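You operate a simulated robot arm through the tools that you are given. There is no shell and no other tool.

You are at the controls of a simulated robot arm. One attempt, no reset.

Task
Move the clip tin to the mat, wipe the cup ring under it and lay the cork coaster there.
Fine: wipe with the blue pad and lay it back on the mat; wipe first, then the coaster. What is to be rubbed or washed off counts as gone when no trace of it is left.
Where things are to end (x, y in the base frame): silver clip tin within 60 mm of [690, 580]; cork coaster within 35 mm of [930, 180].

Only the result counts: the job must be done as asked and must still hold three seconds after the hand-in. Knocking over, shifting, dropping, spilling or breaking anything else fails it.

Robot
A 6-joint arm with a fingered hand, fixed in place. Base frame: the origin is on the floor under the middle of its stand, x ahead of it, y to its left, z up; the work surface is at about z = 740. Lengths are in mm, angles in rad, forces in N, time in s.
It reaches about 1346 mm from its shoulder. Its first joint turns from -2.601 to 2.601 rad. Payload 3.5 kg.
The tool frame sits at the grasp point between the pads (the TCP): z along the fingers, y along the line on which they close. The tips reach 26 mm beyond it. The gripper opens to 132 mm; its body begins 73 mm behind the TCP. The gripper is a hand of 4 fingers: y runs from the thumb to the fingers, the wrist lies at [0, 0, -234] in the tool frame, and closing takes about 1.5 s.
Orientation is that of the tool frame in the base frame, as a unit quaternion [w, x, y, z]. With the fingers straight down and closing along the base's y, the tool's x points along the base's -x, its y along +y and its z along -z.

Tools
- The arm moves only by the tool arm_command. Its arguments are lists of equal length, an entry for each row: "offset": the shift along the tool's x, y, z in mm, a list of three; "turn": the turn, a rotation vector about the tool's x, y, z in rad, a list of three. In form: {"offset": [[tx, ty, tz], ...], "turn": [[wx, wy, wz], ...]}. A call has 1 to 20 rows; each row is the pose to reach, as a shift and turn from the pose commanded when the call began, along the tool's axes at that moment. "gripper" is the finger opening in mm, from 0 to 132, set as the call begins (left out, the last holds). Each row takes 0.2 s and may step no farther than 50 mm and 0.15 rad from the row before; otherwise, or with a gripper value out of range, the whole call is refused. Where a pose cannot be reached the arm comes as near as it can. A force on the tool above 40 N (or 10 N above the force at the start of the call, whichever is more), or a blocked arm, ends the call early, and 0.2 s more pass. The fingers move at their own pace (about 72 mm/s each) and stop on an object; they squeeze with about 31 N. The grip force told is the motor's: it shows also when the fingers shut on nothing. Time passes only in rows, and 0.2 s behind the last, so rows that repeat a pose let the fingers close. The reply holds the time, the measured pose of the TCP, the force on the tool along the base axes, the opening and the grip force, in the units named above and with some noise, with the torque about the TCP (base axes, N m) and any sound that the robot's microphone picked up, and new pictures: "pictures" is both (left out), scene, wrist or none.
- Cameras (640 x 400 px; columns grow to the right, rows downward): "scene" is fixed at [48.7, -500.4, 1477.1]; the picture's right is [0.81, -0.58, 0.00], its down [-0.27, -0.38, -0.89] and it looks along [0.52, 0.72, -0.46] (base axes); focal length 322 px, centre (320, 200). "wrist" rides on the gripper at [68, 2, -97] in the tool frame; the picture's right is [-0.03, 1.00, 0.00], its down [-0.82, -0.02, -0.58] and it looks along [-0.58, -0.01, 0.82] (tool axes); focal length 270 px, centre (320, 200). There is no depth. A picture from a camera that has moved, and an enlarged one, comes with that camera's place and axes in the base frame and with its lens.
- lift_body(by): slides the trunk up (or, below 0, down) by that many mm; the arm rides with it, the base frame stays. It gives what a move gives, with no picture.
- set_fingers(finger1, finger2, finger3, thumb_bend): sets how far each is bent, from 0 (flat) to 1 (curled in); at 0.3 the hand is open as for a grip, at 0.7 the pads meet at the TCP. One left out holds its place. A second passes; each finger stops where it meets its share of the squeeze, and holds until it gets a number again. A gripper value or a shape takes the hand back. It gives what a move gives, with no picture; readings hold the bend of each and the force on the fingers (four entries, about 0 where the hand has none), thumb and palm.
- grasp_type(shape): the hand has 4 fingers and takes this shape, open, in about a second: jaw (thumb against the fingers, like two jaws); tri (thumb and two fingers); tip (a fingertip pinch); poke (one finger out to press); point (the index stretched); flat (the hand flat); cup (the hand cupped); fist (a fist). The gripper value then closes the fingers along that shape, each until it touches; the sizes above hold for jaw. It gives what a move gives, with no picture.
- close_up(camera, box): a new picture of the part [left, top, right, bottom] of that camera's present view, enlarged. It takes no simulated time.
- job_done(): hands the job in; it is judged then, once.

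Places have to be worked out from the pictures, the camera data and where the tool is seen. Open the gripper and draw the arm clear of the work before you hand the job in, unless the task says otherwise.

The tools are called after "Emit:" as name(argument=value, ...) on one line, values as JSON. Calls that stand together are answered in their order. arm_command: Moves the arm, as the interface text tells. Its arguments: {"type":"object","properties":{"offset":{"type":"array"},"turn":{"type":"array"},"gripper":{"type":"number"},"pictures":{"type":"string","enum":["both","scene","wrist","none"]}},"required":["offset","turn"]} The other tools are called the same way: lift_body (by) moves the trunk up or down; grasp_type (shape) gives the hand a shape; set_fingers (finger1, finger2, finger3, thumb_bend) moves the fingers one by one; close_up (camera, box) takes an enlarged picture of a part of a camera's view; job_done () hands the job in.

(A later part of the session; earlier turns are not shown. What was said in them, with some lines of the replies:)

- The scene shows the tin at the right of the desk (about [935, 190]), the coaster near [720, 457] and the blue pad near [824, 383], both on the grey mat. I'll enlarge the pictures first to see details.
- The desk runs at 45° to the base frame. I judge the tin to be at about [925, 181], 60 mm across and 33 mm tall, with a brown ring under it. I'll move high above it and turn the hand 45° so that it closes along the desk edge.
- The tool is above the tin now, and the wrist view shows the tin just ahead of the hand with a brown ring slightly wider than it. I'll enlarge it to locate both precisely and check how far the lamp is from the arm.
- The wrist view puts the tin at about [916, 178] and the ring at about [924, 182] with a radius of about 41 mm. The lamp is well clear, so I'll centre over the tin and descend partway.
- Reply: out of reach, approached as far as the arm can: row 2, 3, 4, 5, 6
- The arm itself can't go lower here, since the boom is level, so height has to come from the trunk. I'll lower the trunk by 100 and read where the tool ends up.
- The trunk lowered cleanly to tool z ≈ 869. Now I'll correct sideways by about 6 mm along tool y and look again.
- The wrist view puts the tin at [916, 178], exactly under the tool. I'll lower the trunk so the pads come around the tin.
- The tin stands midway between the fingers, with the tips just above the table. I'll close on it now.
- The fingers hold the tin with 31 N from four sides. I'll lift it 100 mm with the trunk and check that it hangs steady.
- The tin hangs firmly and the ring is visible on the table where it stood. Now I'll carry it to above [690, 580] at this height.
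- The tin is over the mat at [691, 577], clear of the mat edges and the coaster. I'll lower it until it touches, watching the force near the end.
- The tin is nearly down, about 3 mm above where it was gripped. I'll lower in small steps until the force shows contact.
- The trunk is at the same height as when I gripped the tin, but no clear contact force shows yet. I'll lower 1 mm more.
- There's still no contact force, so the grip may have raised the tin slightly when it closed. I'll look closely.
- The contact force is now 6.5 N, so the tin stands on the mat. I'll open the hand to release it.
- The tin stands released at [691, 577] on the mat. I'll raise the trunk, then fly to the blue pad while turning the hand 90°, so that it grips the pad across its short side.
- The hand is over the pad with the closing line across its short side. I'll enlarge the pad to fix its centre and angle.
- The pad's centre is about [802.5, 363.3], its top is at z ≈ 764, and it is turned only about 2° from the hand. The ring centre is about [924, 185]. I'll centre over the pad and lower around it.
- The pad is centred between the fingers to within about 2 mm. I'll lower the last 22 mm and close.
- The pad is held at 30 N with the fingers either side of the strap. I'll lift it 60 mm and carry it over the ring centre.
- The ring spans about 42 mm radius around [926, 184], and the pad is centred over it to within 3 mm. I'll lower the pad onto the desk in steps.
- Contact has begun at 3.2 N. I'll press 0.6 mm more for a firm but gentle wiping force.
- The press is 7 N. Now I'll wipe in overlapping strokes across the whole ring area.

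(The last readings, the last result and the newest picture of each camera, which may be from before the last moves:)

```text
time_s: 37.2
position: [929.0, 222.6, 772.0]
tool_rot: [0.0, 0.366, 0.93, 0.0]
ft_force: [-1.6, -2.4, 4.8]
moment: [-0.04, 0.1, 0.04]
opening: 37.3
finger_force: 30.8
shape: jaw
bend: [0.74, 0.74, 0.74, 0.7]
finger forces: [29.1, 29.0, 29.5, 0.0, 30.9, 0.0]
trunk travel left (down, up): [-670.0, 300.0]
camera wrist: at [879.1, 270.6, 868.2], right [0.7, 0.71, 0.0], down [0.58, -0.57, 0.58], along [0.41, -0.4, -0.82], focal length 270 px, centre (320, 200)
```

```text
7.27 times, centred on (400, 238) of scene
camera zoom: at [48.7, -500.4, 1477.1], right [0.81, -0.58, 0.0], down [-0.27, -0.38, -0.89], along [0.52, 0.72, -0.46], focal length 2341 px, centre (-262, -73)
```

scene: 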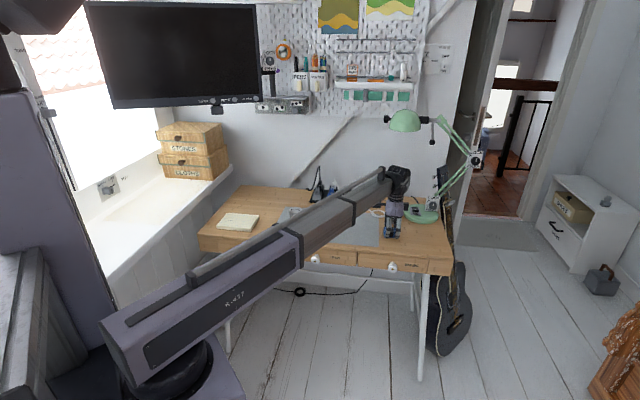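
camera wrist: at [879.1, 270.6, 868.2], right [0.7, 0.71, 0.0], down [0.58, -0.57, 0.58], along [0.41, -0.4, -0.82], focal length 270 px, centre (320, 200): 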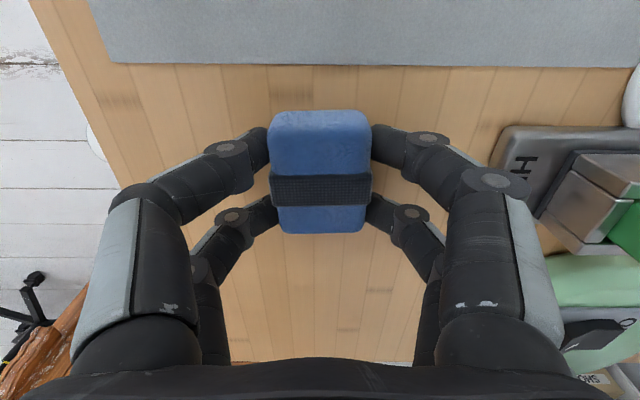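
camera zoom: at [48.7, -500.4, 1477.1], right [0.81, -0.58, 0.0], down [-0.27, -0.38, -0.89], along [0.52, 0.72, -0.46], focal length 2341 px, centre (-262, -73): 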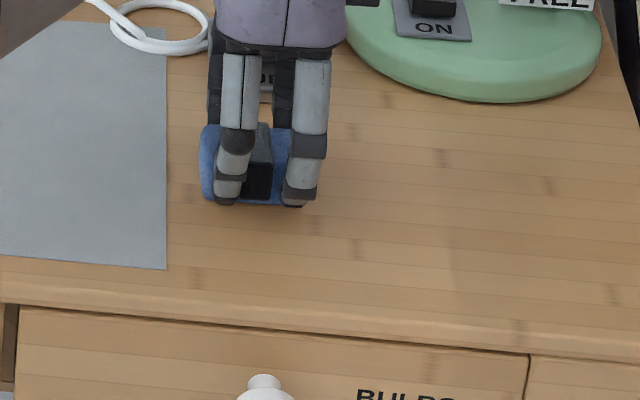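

The ring already looks gone in the uncovered area. I'll make a second pass with strokes in the crossing direction to be thorough.

Emit:
arm_command(offset=[[-24, 0, 0], [-48, 0, 0], [-48, -14, 0], [-24, -14, 0], [0, -14, 0], [0, -28, 0], [-24, -28, 0], [-48, -28, 0], [-48, -42, 0], [-24, -42, 0], [0, -42, 0], [0, -54, 0], [-24, -54, 0], [-48, -54, 0], [-48, -66, 0], [-24, -66, 0], [0, -66, 0], [-24, -34, 0], [-24, -34, 0]], turn=[[0, 0, 0], [0, 0, 0], [0, 0, 0], [0, 0, 0], [0, 0, 0], [0, 0, 0], [0, 0, 0], [0, 0, 0], [0, 0, 0], [0, 0, 0], [0, 0, 0], [0, 0, 0], [0, 0, 0], [0, 0, 0], [0, 0, 0], [0, 0, 0], [0, 0, 0], [0, 0, 0], [0, 0, 0]], pictures="none")

Emit:
lift_body(by=61)

Emit:
close_up(camera="scene", box=[360, 210, 440, 265])

Emit:
close_up(camera="wrist", box=[160, 0, 480, 320])

```text
time_s: 41.2
position: [923.8, 184.9, 771.5]
tool_rot: [0.0, 0.367, 0.93, 0.0]
ft_force: [-1.1, 0.2, 4.8]
moment: [0.03, 0.07, 0.05]
opening: 37.1
finger_force: 30.6
shape: jaw
bend: [0.74, 0.74, 0.74, 0.7]
finger forces: [29.8, 29.4, 29.3, 0.0, 30.3, 0.0]
trunk travel left (down, up): [-670.0, 300.0]
```

```text
time_s: 42.2
position: [924.9, 184.4, 831.9]
tool_rot: [0.0, 0.368, 0.93, -0.001]
ft_force: [0.4, 1.1, -0.4]
moment: [-0.04, -0.01, -0.03]
opening: 37.1
finger_force: 31.1
shape: jaw
bend: [0.74, 0.74, 0.74, 0.7]
finger forces: [29.5, 29.4, 29.1, 0.0, 29.8, 0.0]
trunk travel left (down, up): [-731.0, 239.0]
```

```text
7.27 times, centred on (400, 238) of scene
camera zoom: at [48.7, -500.4, 1477.1], right [0.81, -0.58, 0.0], down [-0.27, -0.38, -0.89], along [0.52, 0.72, -0.46], focal length 2341 px, centre (-262, -73)
```

zoom: 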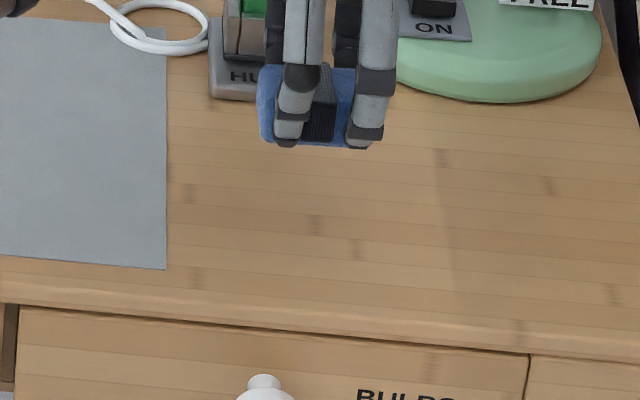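

```text
1.25 times, centred on (320, 160) of wrist
camera zoom: at [875.0, 231.0, 928.6], right [0.7, 0.71, 0.0], down [0.58, -0.57, 0.58], along [0.41, -0.4, -0.82], focal length 338 px, centre (320, 250)
```

zoom: 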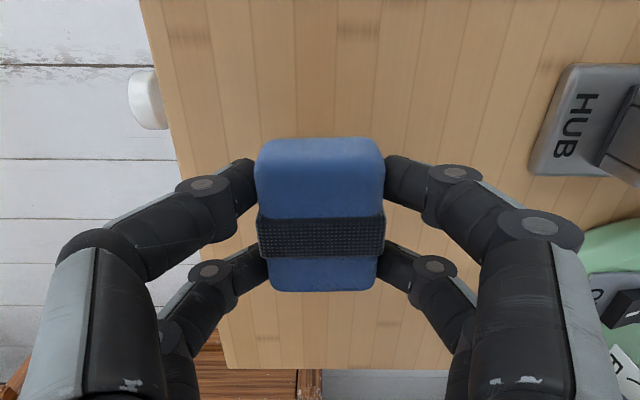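

From both cameras the desk looks clean where the ring was. I'll check with stronger enlargements before putting the pad back.

Emit:
close_up(camera="scene", box=[382, 228, 416, 250])

Emit:
close_up(camera="wrist", box=[230, 20, 430, 130])

```text
16.00 times, centred on (399, 239) of scene
camera zoom: at [48.7, -500.4, 1477.1], right [0.81, -0.58, 0.0], down [-0.27, -0.38, -0.89], along [0.52, 0.72, -0.46], focal length 5151 px, centre (-944, -424)
```

zoom: 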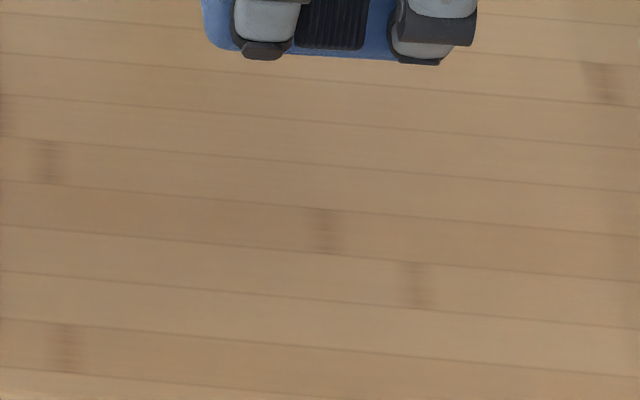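

```text
3.20 times, centred on (330, 75) of wrist
camera zoom: at [875.0, 231.0, 928.6], right [0.7, 0.71, 0.0], down [0.58, -0.57, 0.58], along [0.41, -0.4, -0.82], focal length 865 px, centre (288, 600)
```

zoom: 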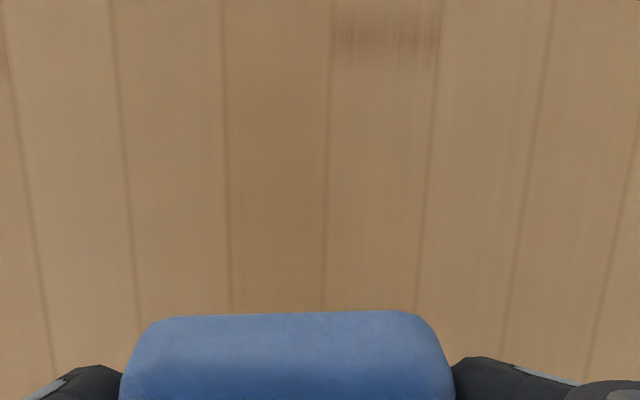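

No trace of the ring remains. Now I'll carry the pad back to its spot on the mat at about [802, 363].

Emit:
arm_command(offset=[[35, 8, 0], [70, 16, 0], [105, 24, 0], [140, 32, 0], [175, 40, 0], [211, 47, 0], [211, 47, 0], [211, 47, 0]], turn=[[0, 0, 0], [0, 0, 0], [0, 0, 0], [0, 0, 0], [0, 0, 0], [0, 0, 0], [0, 0, 0], [0, 0, 0]], pictures="scene")

Emit:
lift_body(by=-56)

Emit:
lift_body(by=-2)

Emit:
lift_body(by=-1)

```text
time_s: 44.0
position: [801.6, 362.3, 833.0]
tool_rot: [0.0, 0.367, 0.93, 0.0]
ft_force: [0.2, -0.8, -0.2]
moment: [0.0, -0.02, 0.0]
opening: 37.1
finger_force: 30.6
shape: jaw
bend: [0.74, 0.74, 0.74, 0.7]
finger forces: [29.5, 29.3, 28.9, 0.1, 29.7, 0.0]
trunk travel left (down, up): [-731.0, 239.0]
```

scene: 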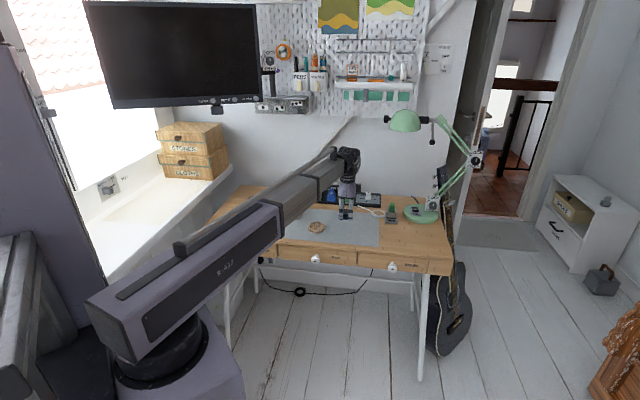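

```text
time_s: 44.9
position: [803.1, 362.4, 776.9]
tool_rot: [0.0, 0.366, 0.931, 0.0]
ft_force: [0.3, -0.2, 0.4]
moment: [-0.04, 0.01, 0.06]
opening: 37.3
finger_force: 30.9
shape: jaw
bend: [0.74, 0.74, 0.74, 0.7]
finger forces: [29.3, 29.3, 29.1, 0.1, 29.6, 0.0]
trunk travel left (down, up): [-675.0, 295.0]
```

```text
time_s: 45.5
position: [802.9, 361.7, 774.5]
tool_rot: [0.0, 0.366, 0.931, 0.0]
ft_force: [0.0, -0.4, -0.8]
moment: [-0.03, 0.02, -0.01]
opening: 37.5
finger_force: 31.7
shape: jaw
bend: [0.74, 0.74, 0.74, 0.7]
finger forces: [29.3, 29.2, 29.0, 0.0, 29.6, 0.1]
trunk travel left (down, up): [-673.0, 297.0]
```

```text
time_s: 46.0
position: [803.6, 361.9, 774.3]
tool_rot: [-0.001, 0.367, 0.93, 0.0]
ft_force: [-0.5, 1.1, -0.9]
moment: [0.0, 0.02, 0.03]
opening: 37.1
finger_force: 31.5
shape: jaw
bend: [0.74, 0.74, 0.74, 0.7]
finger forces: [29.4, 29.1, 29.0, 0.0, 29.5, 0.0]
trunk travel left (down, up): [-672.0, 298.0]
```

The pad is about 1 mm above the mat and not touching yet. I'll lower 1 mm more and read the force.

Emit:
lift_body(by=-1)

```text
time_s: 46.5
position: [802.8, 361.7, 772.9]
tool_rot: [0.001, 0.366, 0.931, 0.0]
ft_force: [-1.0, 0.1, 0.1]
moment: [0.01, 0.02, -0.02]
opening: 37.4
finger_force: 30.5
shape: jaw
bend: [0.74, 0.74, 0.74, 0.7]
finger forces: [29.4, 29.2, 29.0, 0.0, 29.6, 0.1]
trunk travel left (down, up): [-671.0, 299.0]
```

There's still almost no load, so I'll go another 0.7 mm.

Emit:
lift_body(by=-0.7)

```text
time_s: 47.0
position: [801.8, 361.7, 772.5]
tool_rot: [-0.001, 0.368, 0.93, 0.0]
ft_force: [0.5, -0.6, 2.6]
moment: [0.04, 0.08, 0.0]
opening: 37.3
finger_force: 31.0
shape: jaw
bend: [0.74, 0.74, 0.74, 0.7]
finger forces: [29.7, 29.4, 28.9, 0.1, 29.8, 0.0]
trunk travel left (down, up): [-671.0, 299.0]
```

The force rose to 2.6 N, so the pad is resting on the mat. I'll open the hand and release it.

Emit:
arm_command(offset=[[0, 0, 0], [0, 0, 0], [0, 0, 0], [0, 0, 0], [0, 0, 0], [0, 0, 0]], turn=[[0, 0, 0], [0, 0, 0], [0, 0, 0], [0, 0, 0], [0, 0, 0], [0, 0, 0]], gripper=132, pictures="wrist")

Emit:
lift_body(by=110)

Emit:
close_up(camera="scene", box=[270, 190, 400, 270])

```text
time_s: 48.4
position: [804.1, 361.1, 772.1]
tool_rot: [0.001, 0.366, 0.931, 0.001]
ft_force: [-0.1, 0.3, 0.0]
moment: [-0.02, -0.03, 0.0]
opening: 131.9
finger_force: 0.1
shape: jaw
bend: [0.3, 0.3, 0.3, 0.3]
finger forces: [0.0, 0.0, 0.0, 0.0, 0.1, 0.0]
trunk travel left (down, up): [-671.0, 299.0]
camera wrist: at [753.2, 409.4, 868.0], right [0.7, 0.71, 0.0], down [0.58, -0.57, 0.58], along [0.41, -0.4, -0.82], focal length 270 px, centre (320, 200)
```

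wrist: 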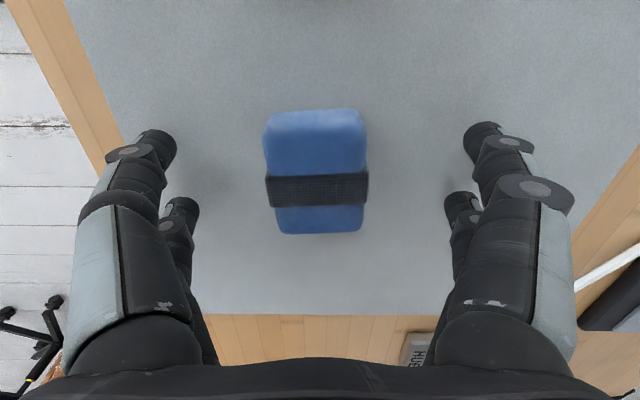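

```text
time_s: 49.8
position: [803.6, 362.2, 882.8]
tool_rot: [0.0, 0.366, 0.931, -0.001]
ft_force: [1.3, -0.1, 0.0]
moment: [0.0, -0.02, 0.0]
opening: 131.8
finger_force: 0.0
shape: jaw
bend: [0.3, 0.3, 0.3, 0.3]
finger forces: [0.1, 0.0, 0.0, 0.1, 0.0, 0.0]
trunk travel left (down, up): [-781.0, 189.0]
```

```text
4.92 times, centred on (335, 230) of scene
camera zoom: at [48.7, -500.4, 1477.1], right [0.81, -0.58, 0.0], down [-0.27, -0.38, -0.89], along [0.52, 0.72, -0.46], focal length 1585 px, centre (246, 52)
```

zoom: 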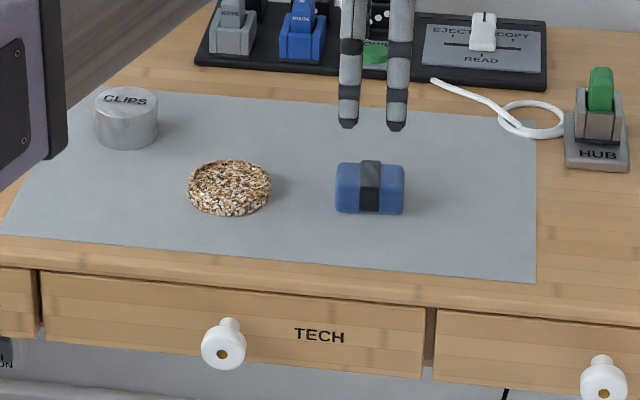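

The pad lies back in its place, and the tin and coaster are undisturbed. Now I'll move over the coaster near [708, 442], keeping this hand angle so the fingers stay clear of the pad and the tin.

Emit:
arm_command(offset=[[31, -2, 0], [62, -3, 0], [93, -5, 0], [124, -6, 0], [124, -6, 0], [124, -6, 0]], turn=[[0, 0, 0], [0, 0, 0], [0, 0, 0], [0, 0, 0], [0, 0, 0], [0, 0, 0]], pictures="wrist")

Emit:
close_up(camera="wrist", box=[250, 50, 390, 190])

Emit:
close_up(camera="scene", box=[290, 180, 350, 245])

```text
time_s: 51.2
position: [707.4, 443.0, 881.0]
tool_rot: [0.0, 0.366, 0.93, 0.0]
ft_force: [0.1, -0.4, -0.4]
moment: [-0.02, 0.02, 0.01]
opening: 132.1
finger_force: 0.2
shape: jaw
bend: [0.3, 0.3, 0.3, 0.3]
finger forces: [0.0, 0.0, 0.0, 0.0, 0.1, 0.1]
trunk travel left (down, up): [-781.0, 189.0]
camera wrist: at [658.0, 490.4, 977.9], right [0.7, 0.71, 0.0], down [0.58, -0.57, 0.58], along [0.41, -0.4, -0.82], focal length 270 px, centre (320, 200)
```

wrist: 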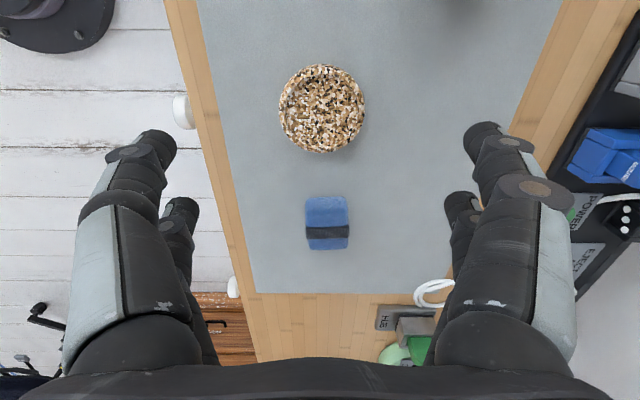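

```text
2.86 times, centred on (320, 120) of wrist
camera zoom: at [658.0, 490.4, 977.9], right [0.7, 0.71, 0.0], down [0.58, -0.57, 0.58], along [0.41, -0.4, -0.82], focal length 772 px, centre (320, 429)
```

zoom: 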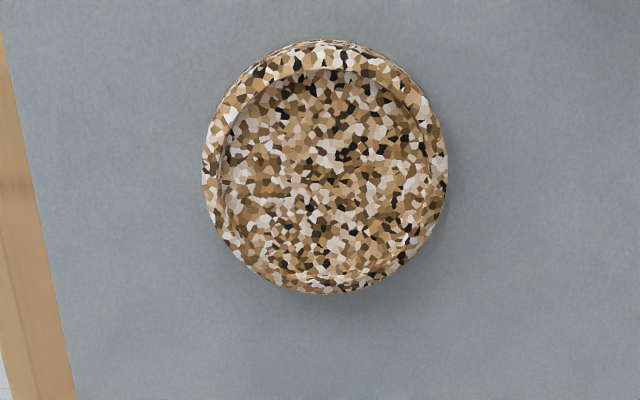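

```text
6.15 times, centred on (320, 212) of scene
camera zoom: at [48.7, -500.4, 1477.1], right [0.81, -0.58, 0.0], down [-0.27, -0.38, -0.89], along [0.52, 0.72, -0.46], focal length 1981 px, centre (320, 123)
```

zoom: 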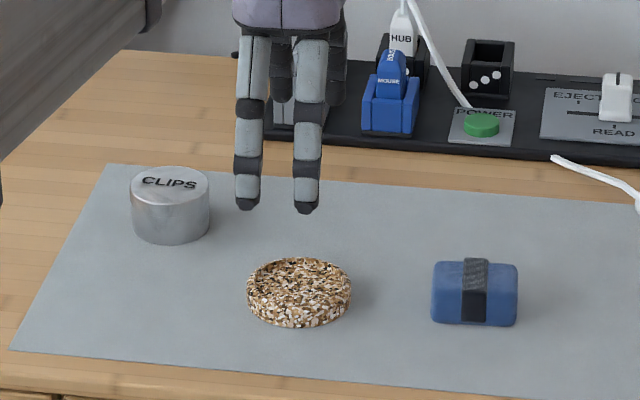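

The coaster's centre is about [706.5, 445], 70–72 mm across and about 12 mm thick. Before going down I'll close the hand partly here in the air to see how low the tips sit at about 85 mm opening.

Emit:
arm_command(offset=[[0, 1, 0], [0, 1, 0], [0, 1, 0], [0, 1, 0], [0, 1, 0]], turn=[[0, 0, 0], [0, 0, 0], [0, 0, 0], [0, 0, 0], [0, 0, 0]], gripper=72, pictures="wrist")

Emit:
close_up(camera="scene", box=[290, 180, 350, 245])

```text
time_s: 52.4
position: [708.7, 445.3, 881.8]
tool_rot: [0.0, 0.367, 0.93, 0.001]
ft_force: [-0.3, 0.5, 0.3]
moment: [0.02, -0.02, -0.01]
opening: 72.5
finger_force: 0.1
shape: jaw
bend: [0.72, 0.72, 0.72, 0.7]
finger forces: [0.0, 0.0, 0.1, 0.0, 0.1, 0.1]
trunk travel left (down, up): [-781.0, 189.0]
camera wrist: at [659.3, 491.3, 978.0], right [0.7, 0.71, 0.0], down [0.58, -0.57, 0.58], along [0.41, -0.4, -0.82], focal length 270 px, centre (320, 200)
```

wrist: 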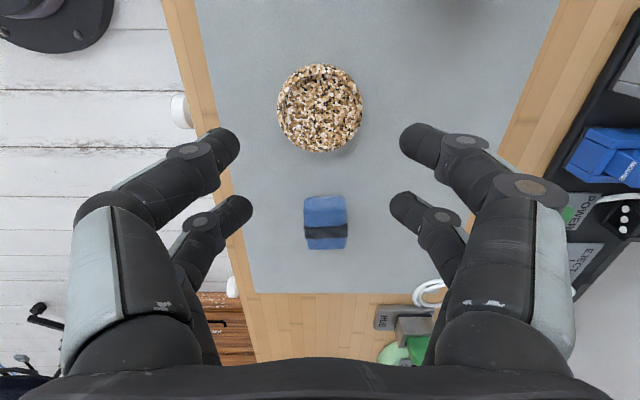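

```text
6.15 times, centred on (320, 212) of scene
camera zoom: at [48.7, -500.4, 1477.1], right [0.81, -0.58, 0.0], down [-0.27, -0.38, -0.89], along [0.52, 0.72, -0.46], focal length 1981 px, centre (320, 123)
```

zoom: 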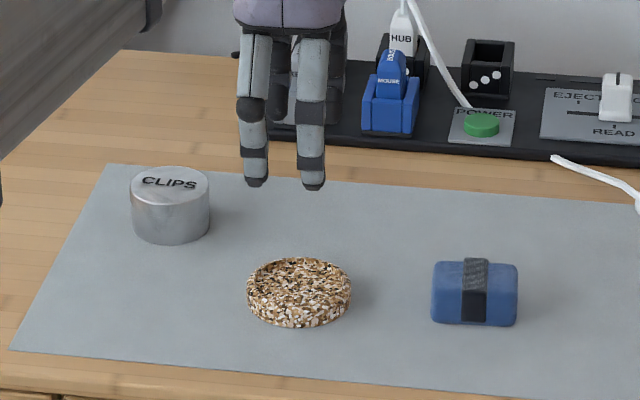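

At this opening the tips reach about 23 mm below the tool point, so tool z ≈ 767 suits the coaster's edge. I'll reopen, shift 3 mm to centre, and go down.

Emit:
arm_command(offset=[[3, 0, 0], [3, 0, 0], [3, 0, 0], [3, 0, 0]], turn=[[0, 0, 0], [0, 0, 0], [0, 0, 0], [0, 0, 0]], gripper=128, pictures="none")

Emit:
lift_body(by=-95)

Emit:
close_up(camera="wrist", box=[80, 50, 600, 375])

```text
time_s: 53.4
position: [706.9, 445.7, 881.3]
tool_rot: [0.0, 0.366, 0.931, 0.0]
ft_force: [-0.9, 0.1, -0.9]
moment: [-0.01, 0.02, 0.01]
opening: 127.8
finger_force: 0.1
shape: jaw
bend: [0.36, 0.36, 0.36, 0.28]
finger forces: [0.0, 0.0, 0.0, 0.0, 0.0, 0.0]
trunk travel left (down, up): [-781.0, 189.0]
```

```text
time_s: 54.7
position: [708.8, 446.6, 787.1]
tool_rot: [0.0, 0.366, 0.93, 0.001]
ft_force: [0.4, 0.0, -0.3]
moment: [0.0, 0.0, -0.03]
opening: 127.8
finger_force: 0.0
shape: jaw
bend: [0.36, 0.36, 0.36, 0.28]
finger forces: [0.1, 0.1, 0.1, 0.0, 0.0, 0.0]
trunk travel left (down, up): [-686.0, 284.0]
```

```text
1.23 times, centred on (340, 212) of wrist
camera zoom: at [657.7, 493.0, 883.1], right [0.7, 0.71, 0.0], down [0.58, -0.57, 0.58], along [0.41, -0.4, -0.82], focal length 333 px, centre (295, 185)
```

zoom: 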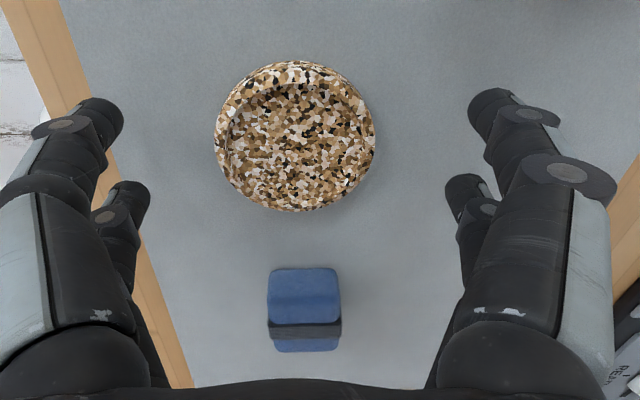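

The coaster is centred under the tool to within about 1 mm. I'll lower 20 mm to z ≈ 767 and close gently on its edge.

Emit:
lift_body(by=-20)

Emit:
arm_command(offset=[[0, 0, 0], [0, 0, 0], [0, 0, 0], [0, 0, 0], [0, 0, 0], [0, 0, 0], [0, 0, 0], [0, 0, 0]], turn=[[0, 0, 0], [0, 0, 0], [0, 0, 0], [0, 0, 0], [0, 0, 0], [0, 0, 0], [0, 0, 0], [0, 0, 0]], gripper=45)

Emit:
close_up(camera="scene", box=[290, 180, 350, 245])

```text
time_s: 55.4
position: [707.7, 446.0, 767.8]
tool_rot: [0.0, 0.367, 0.93, -0.001]
ft_force: [0.4, -0.1, 0.0]
moment: [0.04, 0.0, 0.01]
opening: 128.0
finger_force: 0.1
shape: jaw
bend: [0.36, 0.36, 0.36, 0.28]
finger forces: [0.0, 0.0, 0.1, 0.0, 0.0, 0.0]
trunk travel left (down, up): [-666.0, 304.0]
```

```text
time_s: 57.2
position: [707.3, 444.9, 766.9]
tool_rot: [0.0, 0.367, 0.93, 0.001]
ft_force: [0.4, 0.3, 1.6]
moment: [0.02, 0.01, 0.01]
opening: 52.5
finger_force: 31.5
shape: jaw
bend: [0.74, 0.73, 0.73, 0.7]
finger forces: [27.7, 30.4, 28.5, 0.1, 27.8, 0.0]
trunk travel left (down, up): [-666.0, 304.0]
camera wrist: at [657.7, 493.1, 863.1], right [0.7, 0.71, 0.0], down [0.58, -0.57, 0.58], along [0.41, -0.4, -0.82], focal length 270 px, centre (320, 200)
```

scene: 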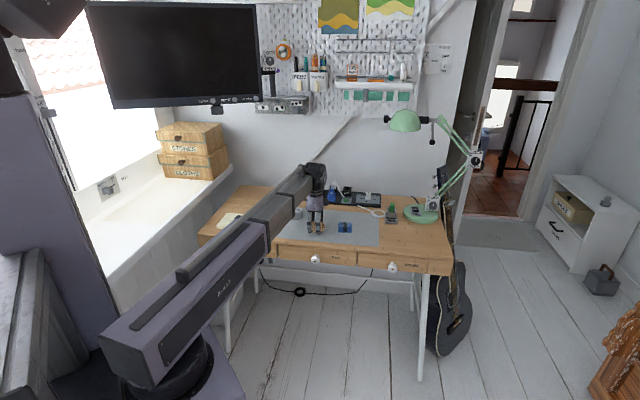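
wrist: 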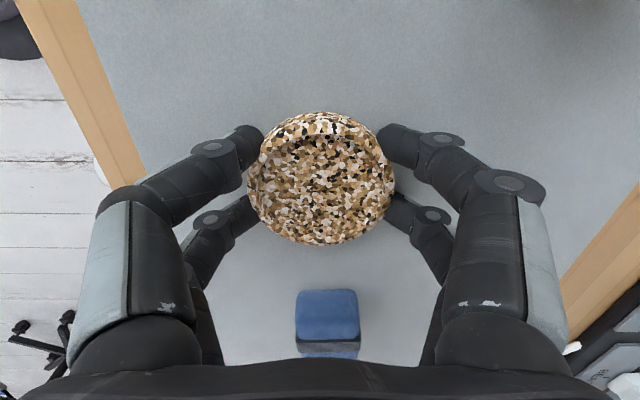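

```text
6.15 times, centred on (320, 212) of scene
camera zoom: at [48.7, -500.4, 1477.1], right [0.81, -0.58, 0.0], down [-0.27, -0.38, -0.89], along [0.52, 0.72, -0.46], focal length 1981 px, centre (320, 123)
```

zoom: 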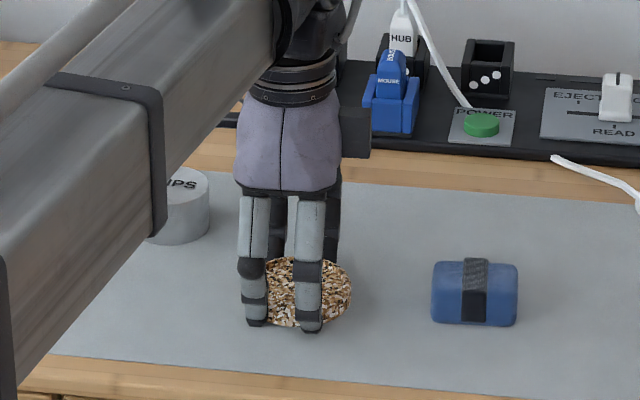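

The coaster is gripped with about 30 N on all four sides. I'll lift it a little and check that it comes up level.

Emit:
lift_body(by=15)

Emit:
close_up(camera="scene", box=[295, 205, 345, 240])

Emit:
close_up(camera="wrist", box=[180, 60, 460, 300])

```text
time_s: 57.8
position: [707.5, 445.9, 782.5]
tool_rot: [0.0, 0.366, 0.931, 0.0]
ft_force: [-0.3, -0.2, -0.2]
moment: [-0.01, 0.02, -0.01]
opening: 52.4
finger_force: 30.9
shape: jaw
bend: [0.74, 0.73, 0.73, 0.7]
finger forces: [27.0, 30.0, 28.0, 0.1, 27.7, 0.0]
trunk travel left (down, up): [-681.0, 289.0]
```

```text
11.43 times, centred on (320, 222) of scene
camera zoom: at [48.7, -500.4, 1477.1], right [0.81, -0.58, 0.0], down [-0.27, -0.38, -0.89], along [0.52, 0.72, -0.46], focal length 3679 px, centre (320, -57)
```

zoom: 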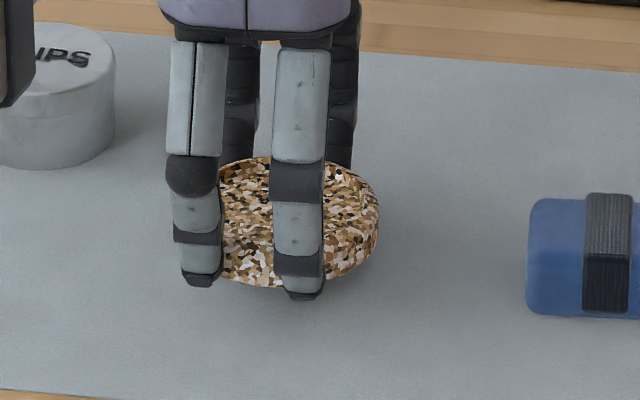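

```text
1.67 times, centred on (320, 180) of wrist
camera zoom: at [657.8, 493.1, 877.9], right [0.7, 0.71, 0.0], down [0.58, -0.57, 0.58], along [0.41, -0.4, -0.82], focal length 450 px, centre (320, 233)
```

zoom: 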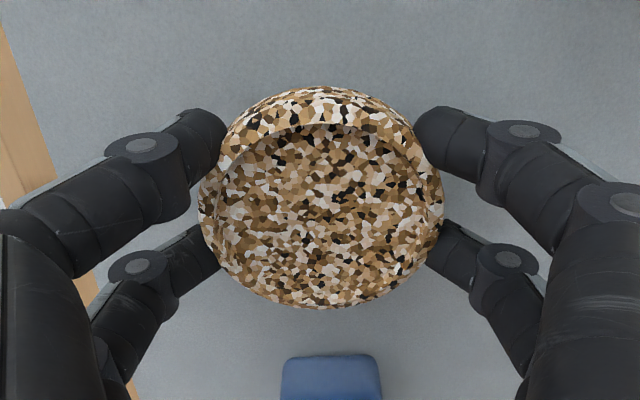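

The coaster comes up cleanly and level. I'll raise it further and carry it over [930, 180].

Emit:
lift_body(by=60)

Emit:
arm_command(offset=[[-34, -4, 0], [-69, -8, 0], [-103, -13, 0], [-138, -17, 0], [-172, -21, 0], [-206, -25, 0], [-241, -29, 0], [-275, -34, 0], [-310, -38, 0], [-344, -42, 0], [-344, -42, 0], [-344, -42, 0]], turn=[[0, 0, 0], [0, 0, 0], [0, 0, 0], [0, 0, 0], [0, 0, 0], [0, 0, 0], [0, 0, 0], [0, 0, 0], [0, 0, 0], [0, 0, 0], [0, 0, 0], [0, 0, 0]])

Emit:
close_up(camera="scene", box=[350, 190, 450, 270])

```text
time_s: 58.8
position: [708.5, 445.8, 841.8]
tool_rot: [0.0, 0.366, 0.93, 0.001]
ft_force: [0.4, 0.2, 0.3]
moment: [-0.02, 0.02, -0.01]
opening: 52.4
finger_force: 30.6
shape: jaw
bend: [0.74, 0.73, 0.73, 0.7]
finger forces: [27.0, 29.9, 28.0, 0.0, 27.8, 0.0]
trunk travel left (down, up): [-741.0, 229.0]
```

```text
time_s: 61.4
position: [930.0, 180.8, 842.5]
tool_rot: [0.0, 0.367, 0.93, 0.0]
ft_force: [0.5, -0.3, -0.8]
moment: [0.03, 0.01, -0.01]
opening: 52.2
finger_force: 31.0
shape: jaw
bend: [0.74, 0.73, 0.73, 0.7]
finger forces: [27.2, 29.9, 28.2, 0.1, 27.8, 0.0]
out of reach, approached as far as the arm can: row 4
trunk travel left (down, up): [-741.0, 229.0]
camera wrist: at [879.8, 228.8, 938.0], right [0.7, 0.71, 0.0], down [0.58, -0.57, 0.58], along [0.41, -0.4, -0.82], focal length 270 px, centre (320, 200)
```

scene: 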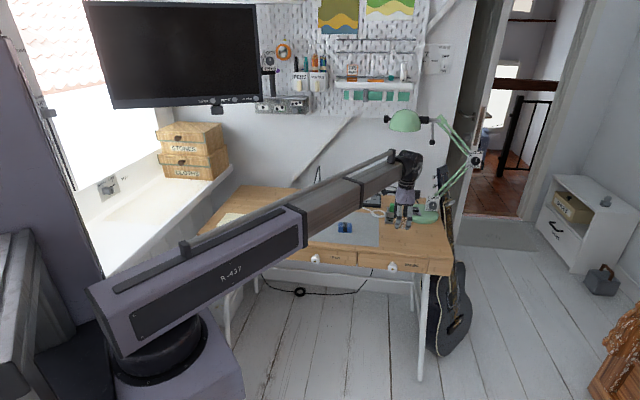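
wrist: 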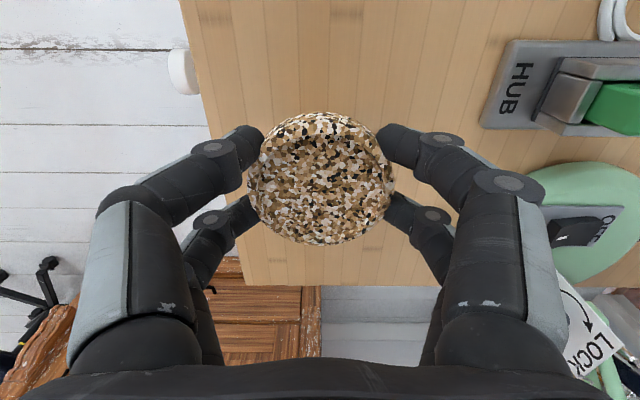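

```text
5.00 times, centred on (400, 230) of scene
camera zoom: at [48.7, -500.4, 1477.1], right [0.81, -0.58, 0.0], down [-0.27, -0.38, -0.89], along [0.52, 0.72, -0.46], focal length 1610 px, centre (-80, 50)
```

zoom: 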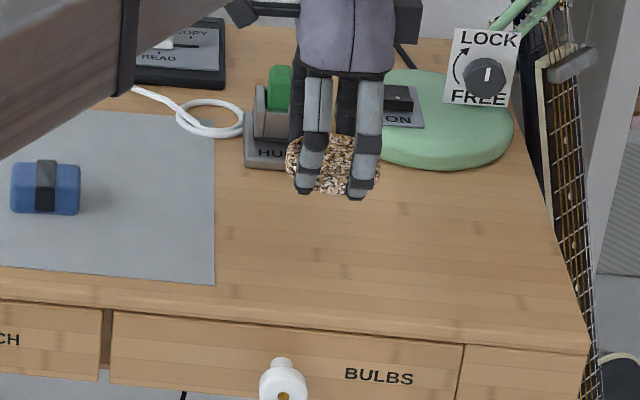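

The coaster is above [930, 181], and the desk below is clean. I'll lower it toward the desk and feel for contact.

Emit:
lift_body(by=-70)

Emit:
lift_body(by=-4)

Emit:
lift_body(by=-1)

```text
time_s: 62.5
position: [929.7, 181.1, 772.2]
tool_rot: [0.0, 0.366, 0.93, 0.0]
ft_force: [0.1, 0.2, -0.9]
moment: [-0.03, -0.03, -0.01]
opening: 52.3
finger_force: 30.7
shape: jaw
bend: [0.74, 0.73, 0.73, 0.7]
finger forces: [27.2, 30.1, 28.1, 0.0, 27.6, 0.0]
trunk travel left (down, up): [-671.0, 299.0]
```

```text
time_s: 63.0
position: [929.0, 181.6, 769.1]
tool_rot: [0.0, 0.367, 0.93, 0.0]
ft_force: [-0.6, -0.1, -0.1]
moment: [-0.02, -0.01, -0.01]
opening: 52.4
finger_force: 30.6
shape: jaw
bend: [0.74, 0.73, 0.73, 0.7]
finger forces: [27.2, 30.0, 28.1, 0.1, 27.7, 0.0]
trunk travel left (down, up): [-667.0, 303.0]
```

```text
time_s: 63.5
position: [928.6, 182.4, 767.3]
tool_rot: [-0.001, 0.367, 0.93, 0.001]
ft_force: [0.8, 0.5, 1.8]
moment: [0.0, 0.01, -0.02]
opening: 52.1
finger_force: 31.4
shape: jaw
bend: [0.74, 0.73, 0.73, 0.7]
finger forces: [27.8, 30.2, 28.6, 0.1, 27.7, 0.0]
trunk travel left (down, up): [-666.0, 304.0]
```

The force is starting to rise (1.8 N). I'll go 0.6 mm more to seat it flat.

Emit:
lift_body(by=-0.6)

Emit:
close_up(camera="scene", box=[375, 215, 425, 255])

```text
time_s: 64.0
position: [928.4, 181.9, 767.5]
tool_rot: [0.0, 0.366, 0.931, 0.0]
ft_force: [2.2, 0.3, 6.4]
moment: [0.04, -0.09, -0.01]
opening: 52.1
finger_force: 30.9
shape: jaw
bend: [0.74, 0.73, 0.73, 0.7]
finger forces: [29.9, 31.6, 30.6, 0.0, 27.7, 0.0]
trunk travel left (down, up): [-665.0, 305.0]
```

```text
10.00 times, centred on (400, 235) of scene
camera zoom: at [48.7, -500.4, 1477.1], right [0.81, -0.58, 0.0], down [-0.27, -0.38, -0.89], along [0.52, 0.72, -0.46], focal length 3219 px, centre (-480, -150)
```

zoom: 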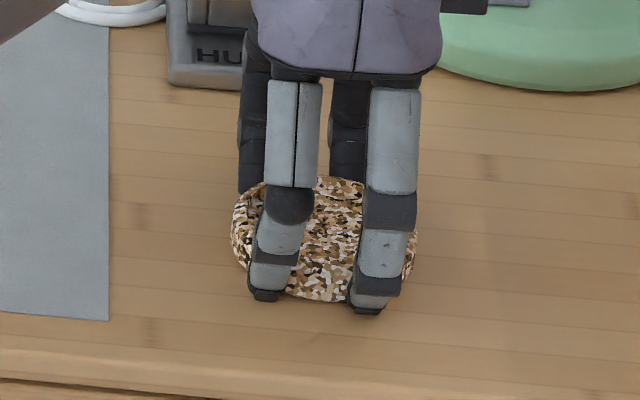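

The coaster is seated on the desk with 6.4 N. I'll open the hand partway to release it and keep clear of the hub.

Emit:
arm_command(offset=[[0, 0, 0], [0, 0, 0], [0, 0, 0], [0, 0, 0], [0, 0, 0], [0, 0, 0]], turn=[[0, 0, 0], [0, 0, 0], [0, 0, 0], [0, 0, 0], [0, 0, 0], [0, 0, 0]], gripper=115)

Emit:
lift_body(by=120)

Emit:
close_up(camera="scene", box=[350, 190, 450, 270])

```text
time_s: 65.4
position: [928.9, 181.5, 766.4]
tool_rot: [0.0, 0.367, 0.93, 0.0]
ft_force: [-0.2, 0.5, 0.2]
moment: [0.0, 0.0, 0.01]
opening: 114.7
finger_force: 0.1
shape: jaw
bend: [0.52, 0.52, 0.52, 0.36]
finger forces: [0.1, 0.1, 0.0, 0.0, 0.0, 0.1]
trunk travel left (down, up): [-665.0, 305.0]
camera wrist: at [879.7, 229.0, 862.4], right [0.7, 0.71, 0.0], down [0.58, -0.57, 0.58], along [0.41, -0.4, -0.82], focal length 270 px, centre (320, 200)
```

scene: 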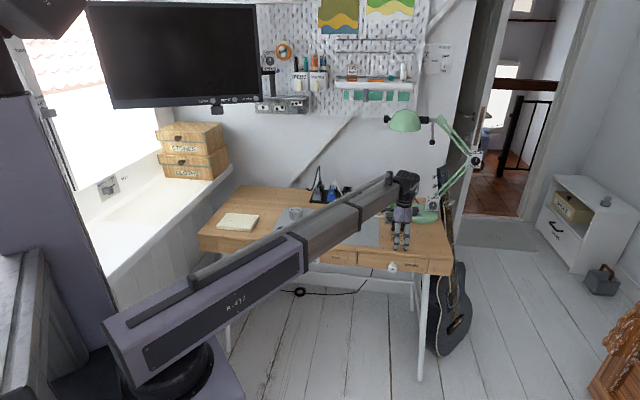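
wrist: 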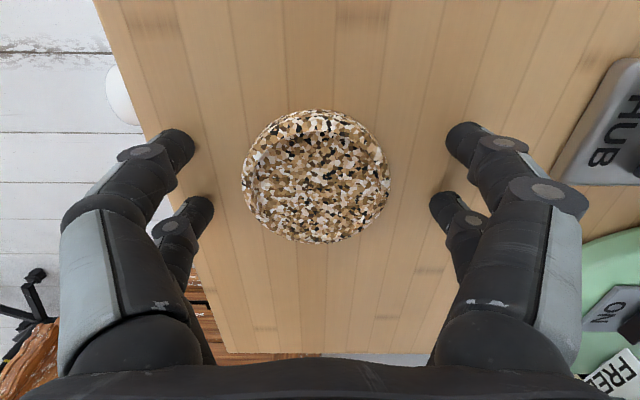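

```text
time_s: 66.9
position: [929.5, 180.9, 885.6]
tool_rot: [0.0, 0.366, 0.931, 0.0]
ft_force: [0.9, -0.4, 1.2]
moment: [-0.01, -0.03, 0.0]
opening: 114.7
finger_force: 0.1
shape: jaw
bend: [0.52, 0.52, 0.52, 0.36]
finger forces: [0.0, 0.1, 0.0, 0.1, 0.0, 0.1]
trunk travel left (down, up): [-785.0, 185.0]
```

```text
5.00 times, centred on (400, 230) of scene
camera zoom: at [48.7, -500.4, 1477.1], right [0.81, -0.58, 0.0], down [-0.27, -0.38, -0.89], along [0.52, 0.72, -0.46], focal length 1610 px, centre (-80, 50)
```

zoom: 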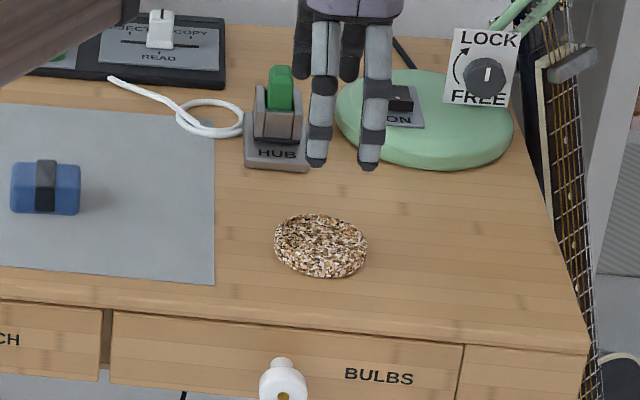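

The coaster lies flat at about [930, 181] with no ring visible around it. I'll raise the arm to its starting height and draw it clear of the desk work.

Emit:
lift_body(by=83)

Emit:
arm_command(offset=[[38, 2, 0], [76, 4, 0], [114, 6, 0], [152, 8, 0], [190, 11, 0], [228, 13, 0], [266, 15, 0], [304, 17, 0], [342, 19, 0], [379, 21, 0], [379, 21, 0], [379, 21, 0]], turn=[[0, 0, -0.075], [0, 0, -0.15], [0, 0, -0.225], [0, 0, -0.3], [0, 0, -0.375], [0, 0, -0.45], [0, 0, -0.525], [0, 0, -0.6], [0, 0, -0.675], [0, 0, -0.75], [0, 0, -0.75], [0, 0, -0.75]], gripper=132)

Emit:
close_up(camera="scene", box=[350, 190, 450, 270])

Emit:
close_up(camera="scene", box=[270, 190, 400, 270])

```text
time_s: 68.1
position: [929.6, 180.9, 967.8]
tool_rot: [0.0, 0.367, 0.93, -0.001]
ft_force: [-1.5, -0.1, -0.8]
moment: [0.01, 0.01, -0.03]
opening: 114.9
finger_force: 0.2
shape: jaw
bend: [0.52, 0.52, 0.52, 0.36]
finger forces: [0.0, 0.0, 0.0, 0.1, 0.0, 0.1]
trunk travel left (down, up): [-868.0, 102.0]
```

```text
time_s: 70.7
position: [667.8, 458.9, 970.0]
tool_rot: [0.0, 0.0, 1.0, 0.0]
ft_force: [-0.2, 0.1, 0.9]
moment: [0.0, -0.02, -0.05]
opening: 131.7
finger_force: 0.1
shape: jaw
bend: [0.3, 0.3, 0.3, 0.3]
finger forces: [0.1, 0.0, 0.0, 0.0, 0.0, 0.0]
trunk travel left (down, up): [-868.0, 102.0]
camera wrist: at [598.3, 459.1, 1065.4], right [0.03, 1.0, 0.0], down [0.82, -0.02, 0.58], along [0.58, -0.01, -0.82], focal length 270 px, centre (320, 200)
```

scene: 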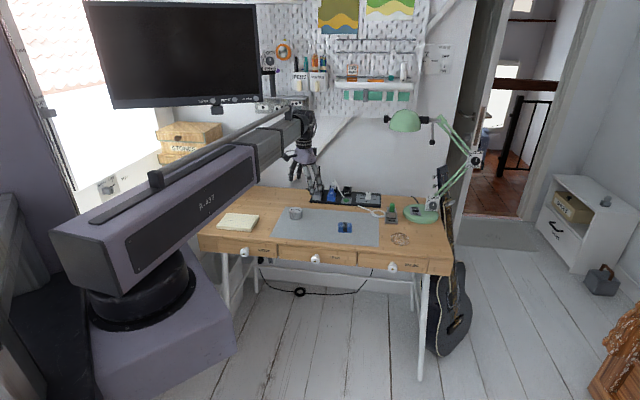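
wrist: 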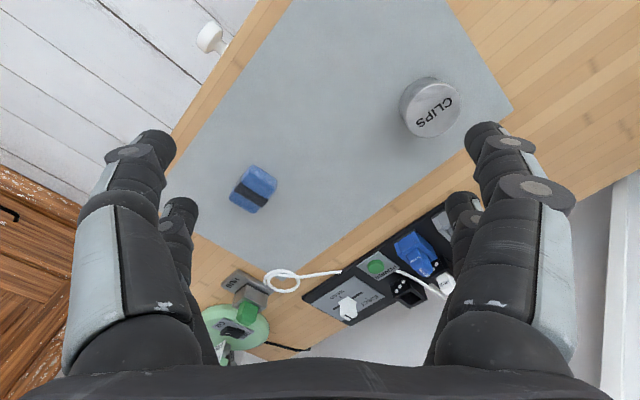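

```text
5.00 times, centred on (400, 230) of scene
camera zoom: at [48.7, -500.4, 1477.1], right [0.81, -0.58, 0.0], down [-0.27, -0.38, -0.89], along [0.52, 0.72, -0.46], focal length 1610 px, centre (-80, 50)
```

zoom: 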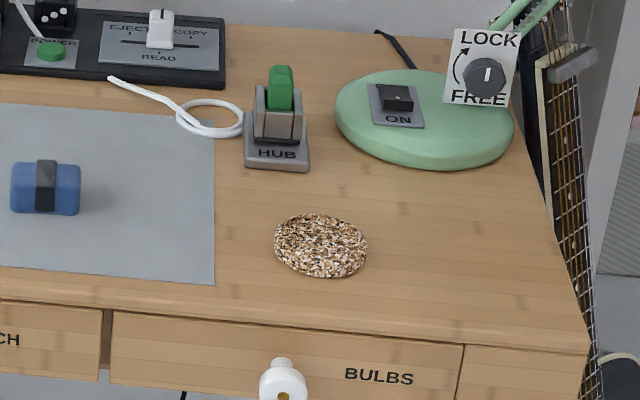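

```text
4.92 times, centred on (335, 230) of scene
camera zoom: at [48.7, -500.4, 1477.1], right [0.81, -0.58, 0.0], down [-0.27, -0.38, -0.89], along [0.52, 0.72, -0.46], focal length 1585 px, centre (246, 52)
```

zoom: 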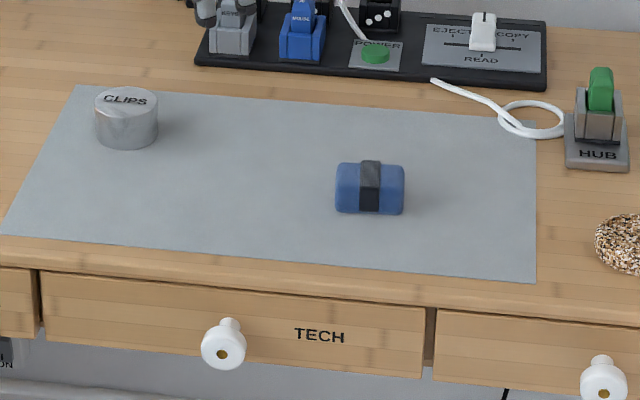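

All the pieces are in place. The tin stands on the mat near [691, 577], the pad is back on the mat, and the coaster lies at about [930, 181] on the clean desk. The hand is open and clear, and nothing else has moved, so I'm handing in the job.

Emit:
job_done()

```text
The job is handed in.
```

I moved the tin to the mat, wiped the cup ring away with the blue pad and laid the cork coaster in its place. Positions are my own estimates from the cameras and arm readings; the hand-in gave no verdict.

- **Clip tin:** it stands on the mat at about [691, 577], roughly 3 mm from the target.
- **Cup ring:** two crossing passes with the pad left no trace in enlarged pictures from both cameras. I wiped before laying the coaster.
- **Blue pad:** it is back on the mat at about [802, 362], where it started.
- **Cork coaster:** it lies at about [930, 181], within a few millimetres of the target, on the wiped spot.

In the last pictures nothing else on the desk had moved. The hand was open and the arm drawn clear, close to where it started.
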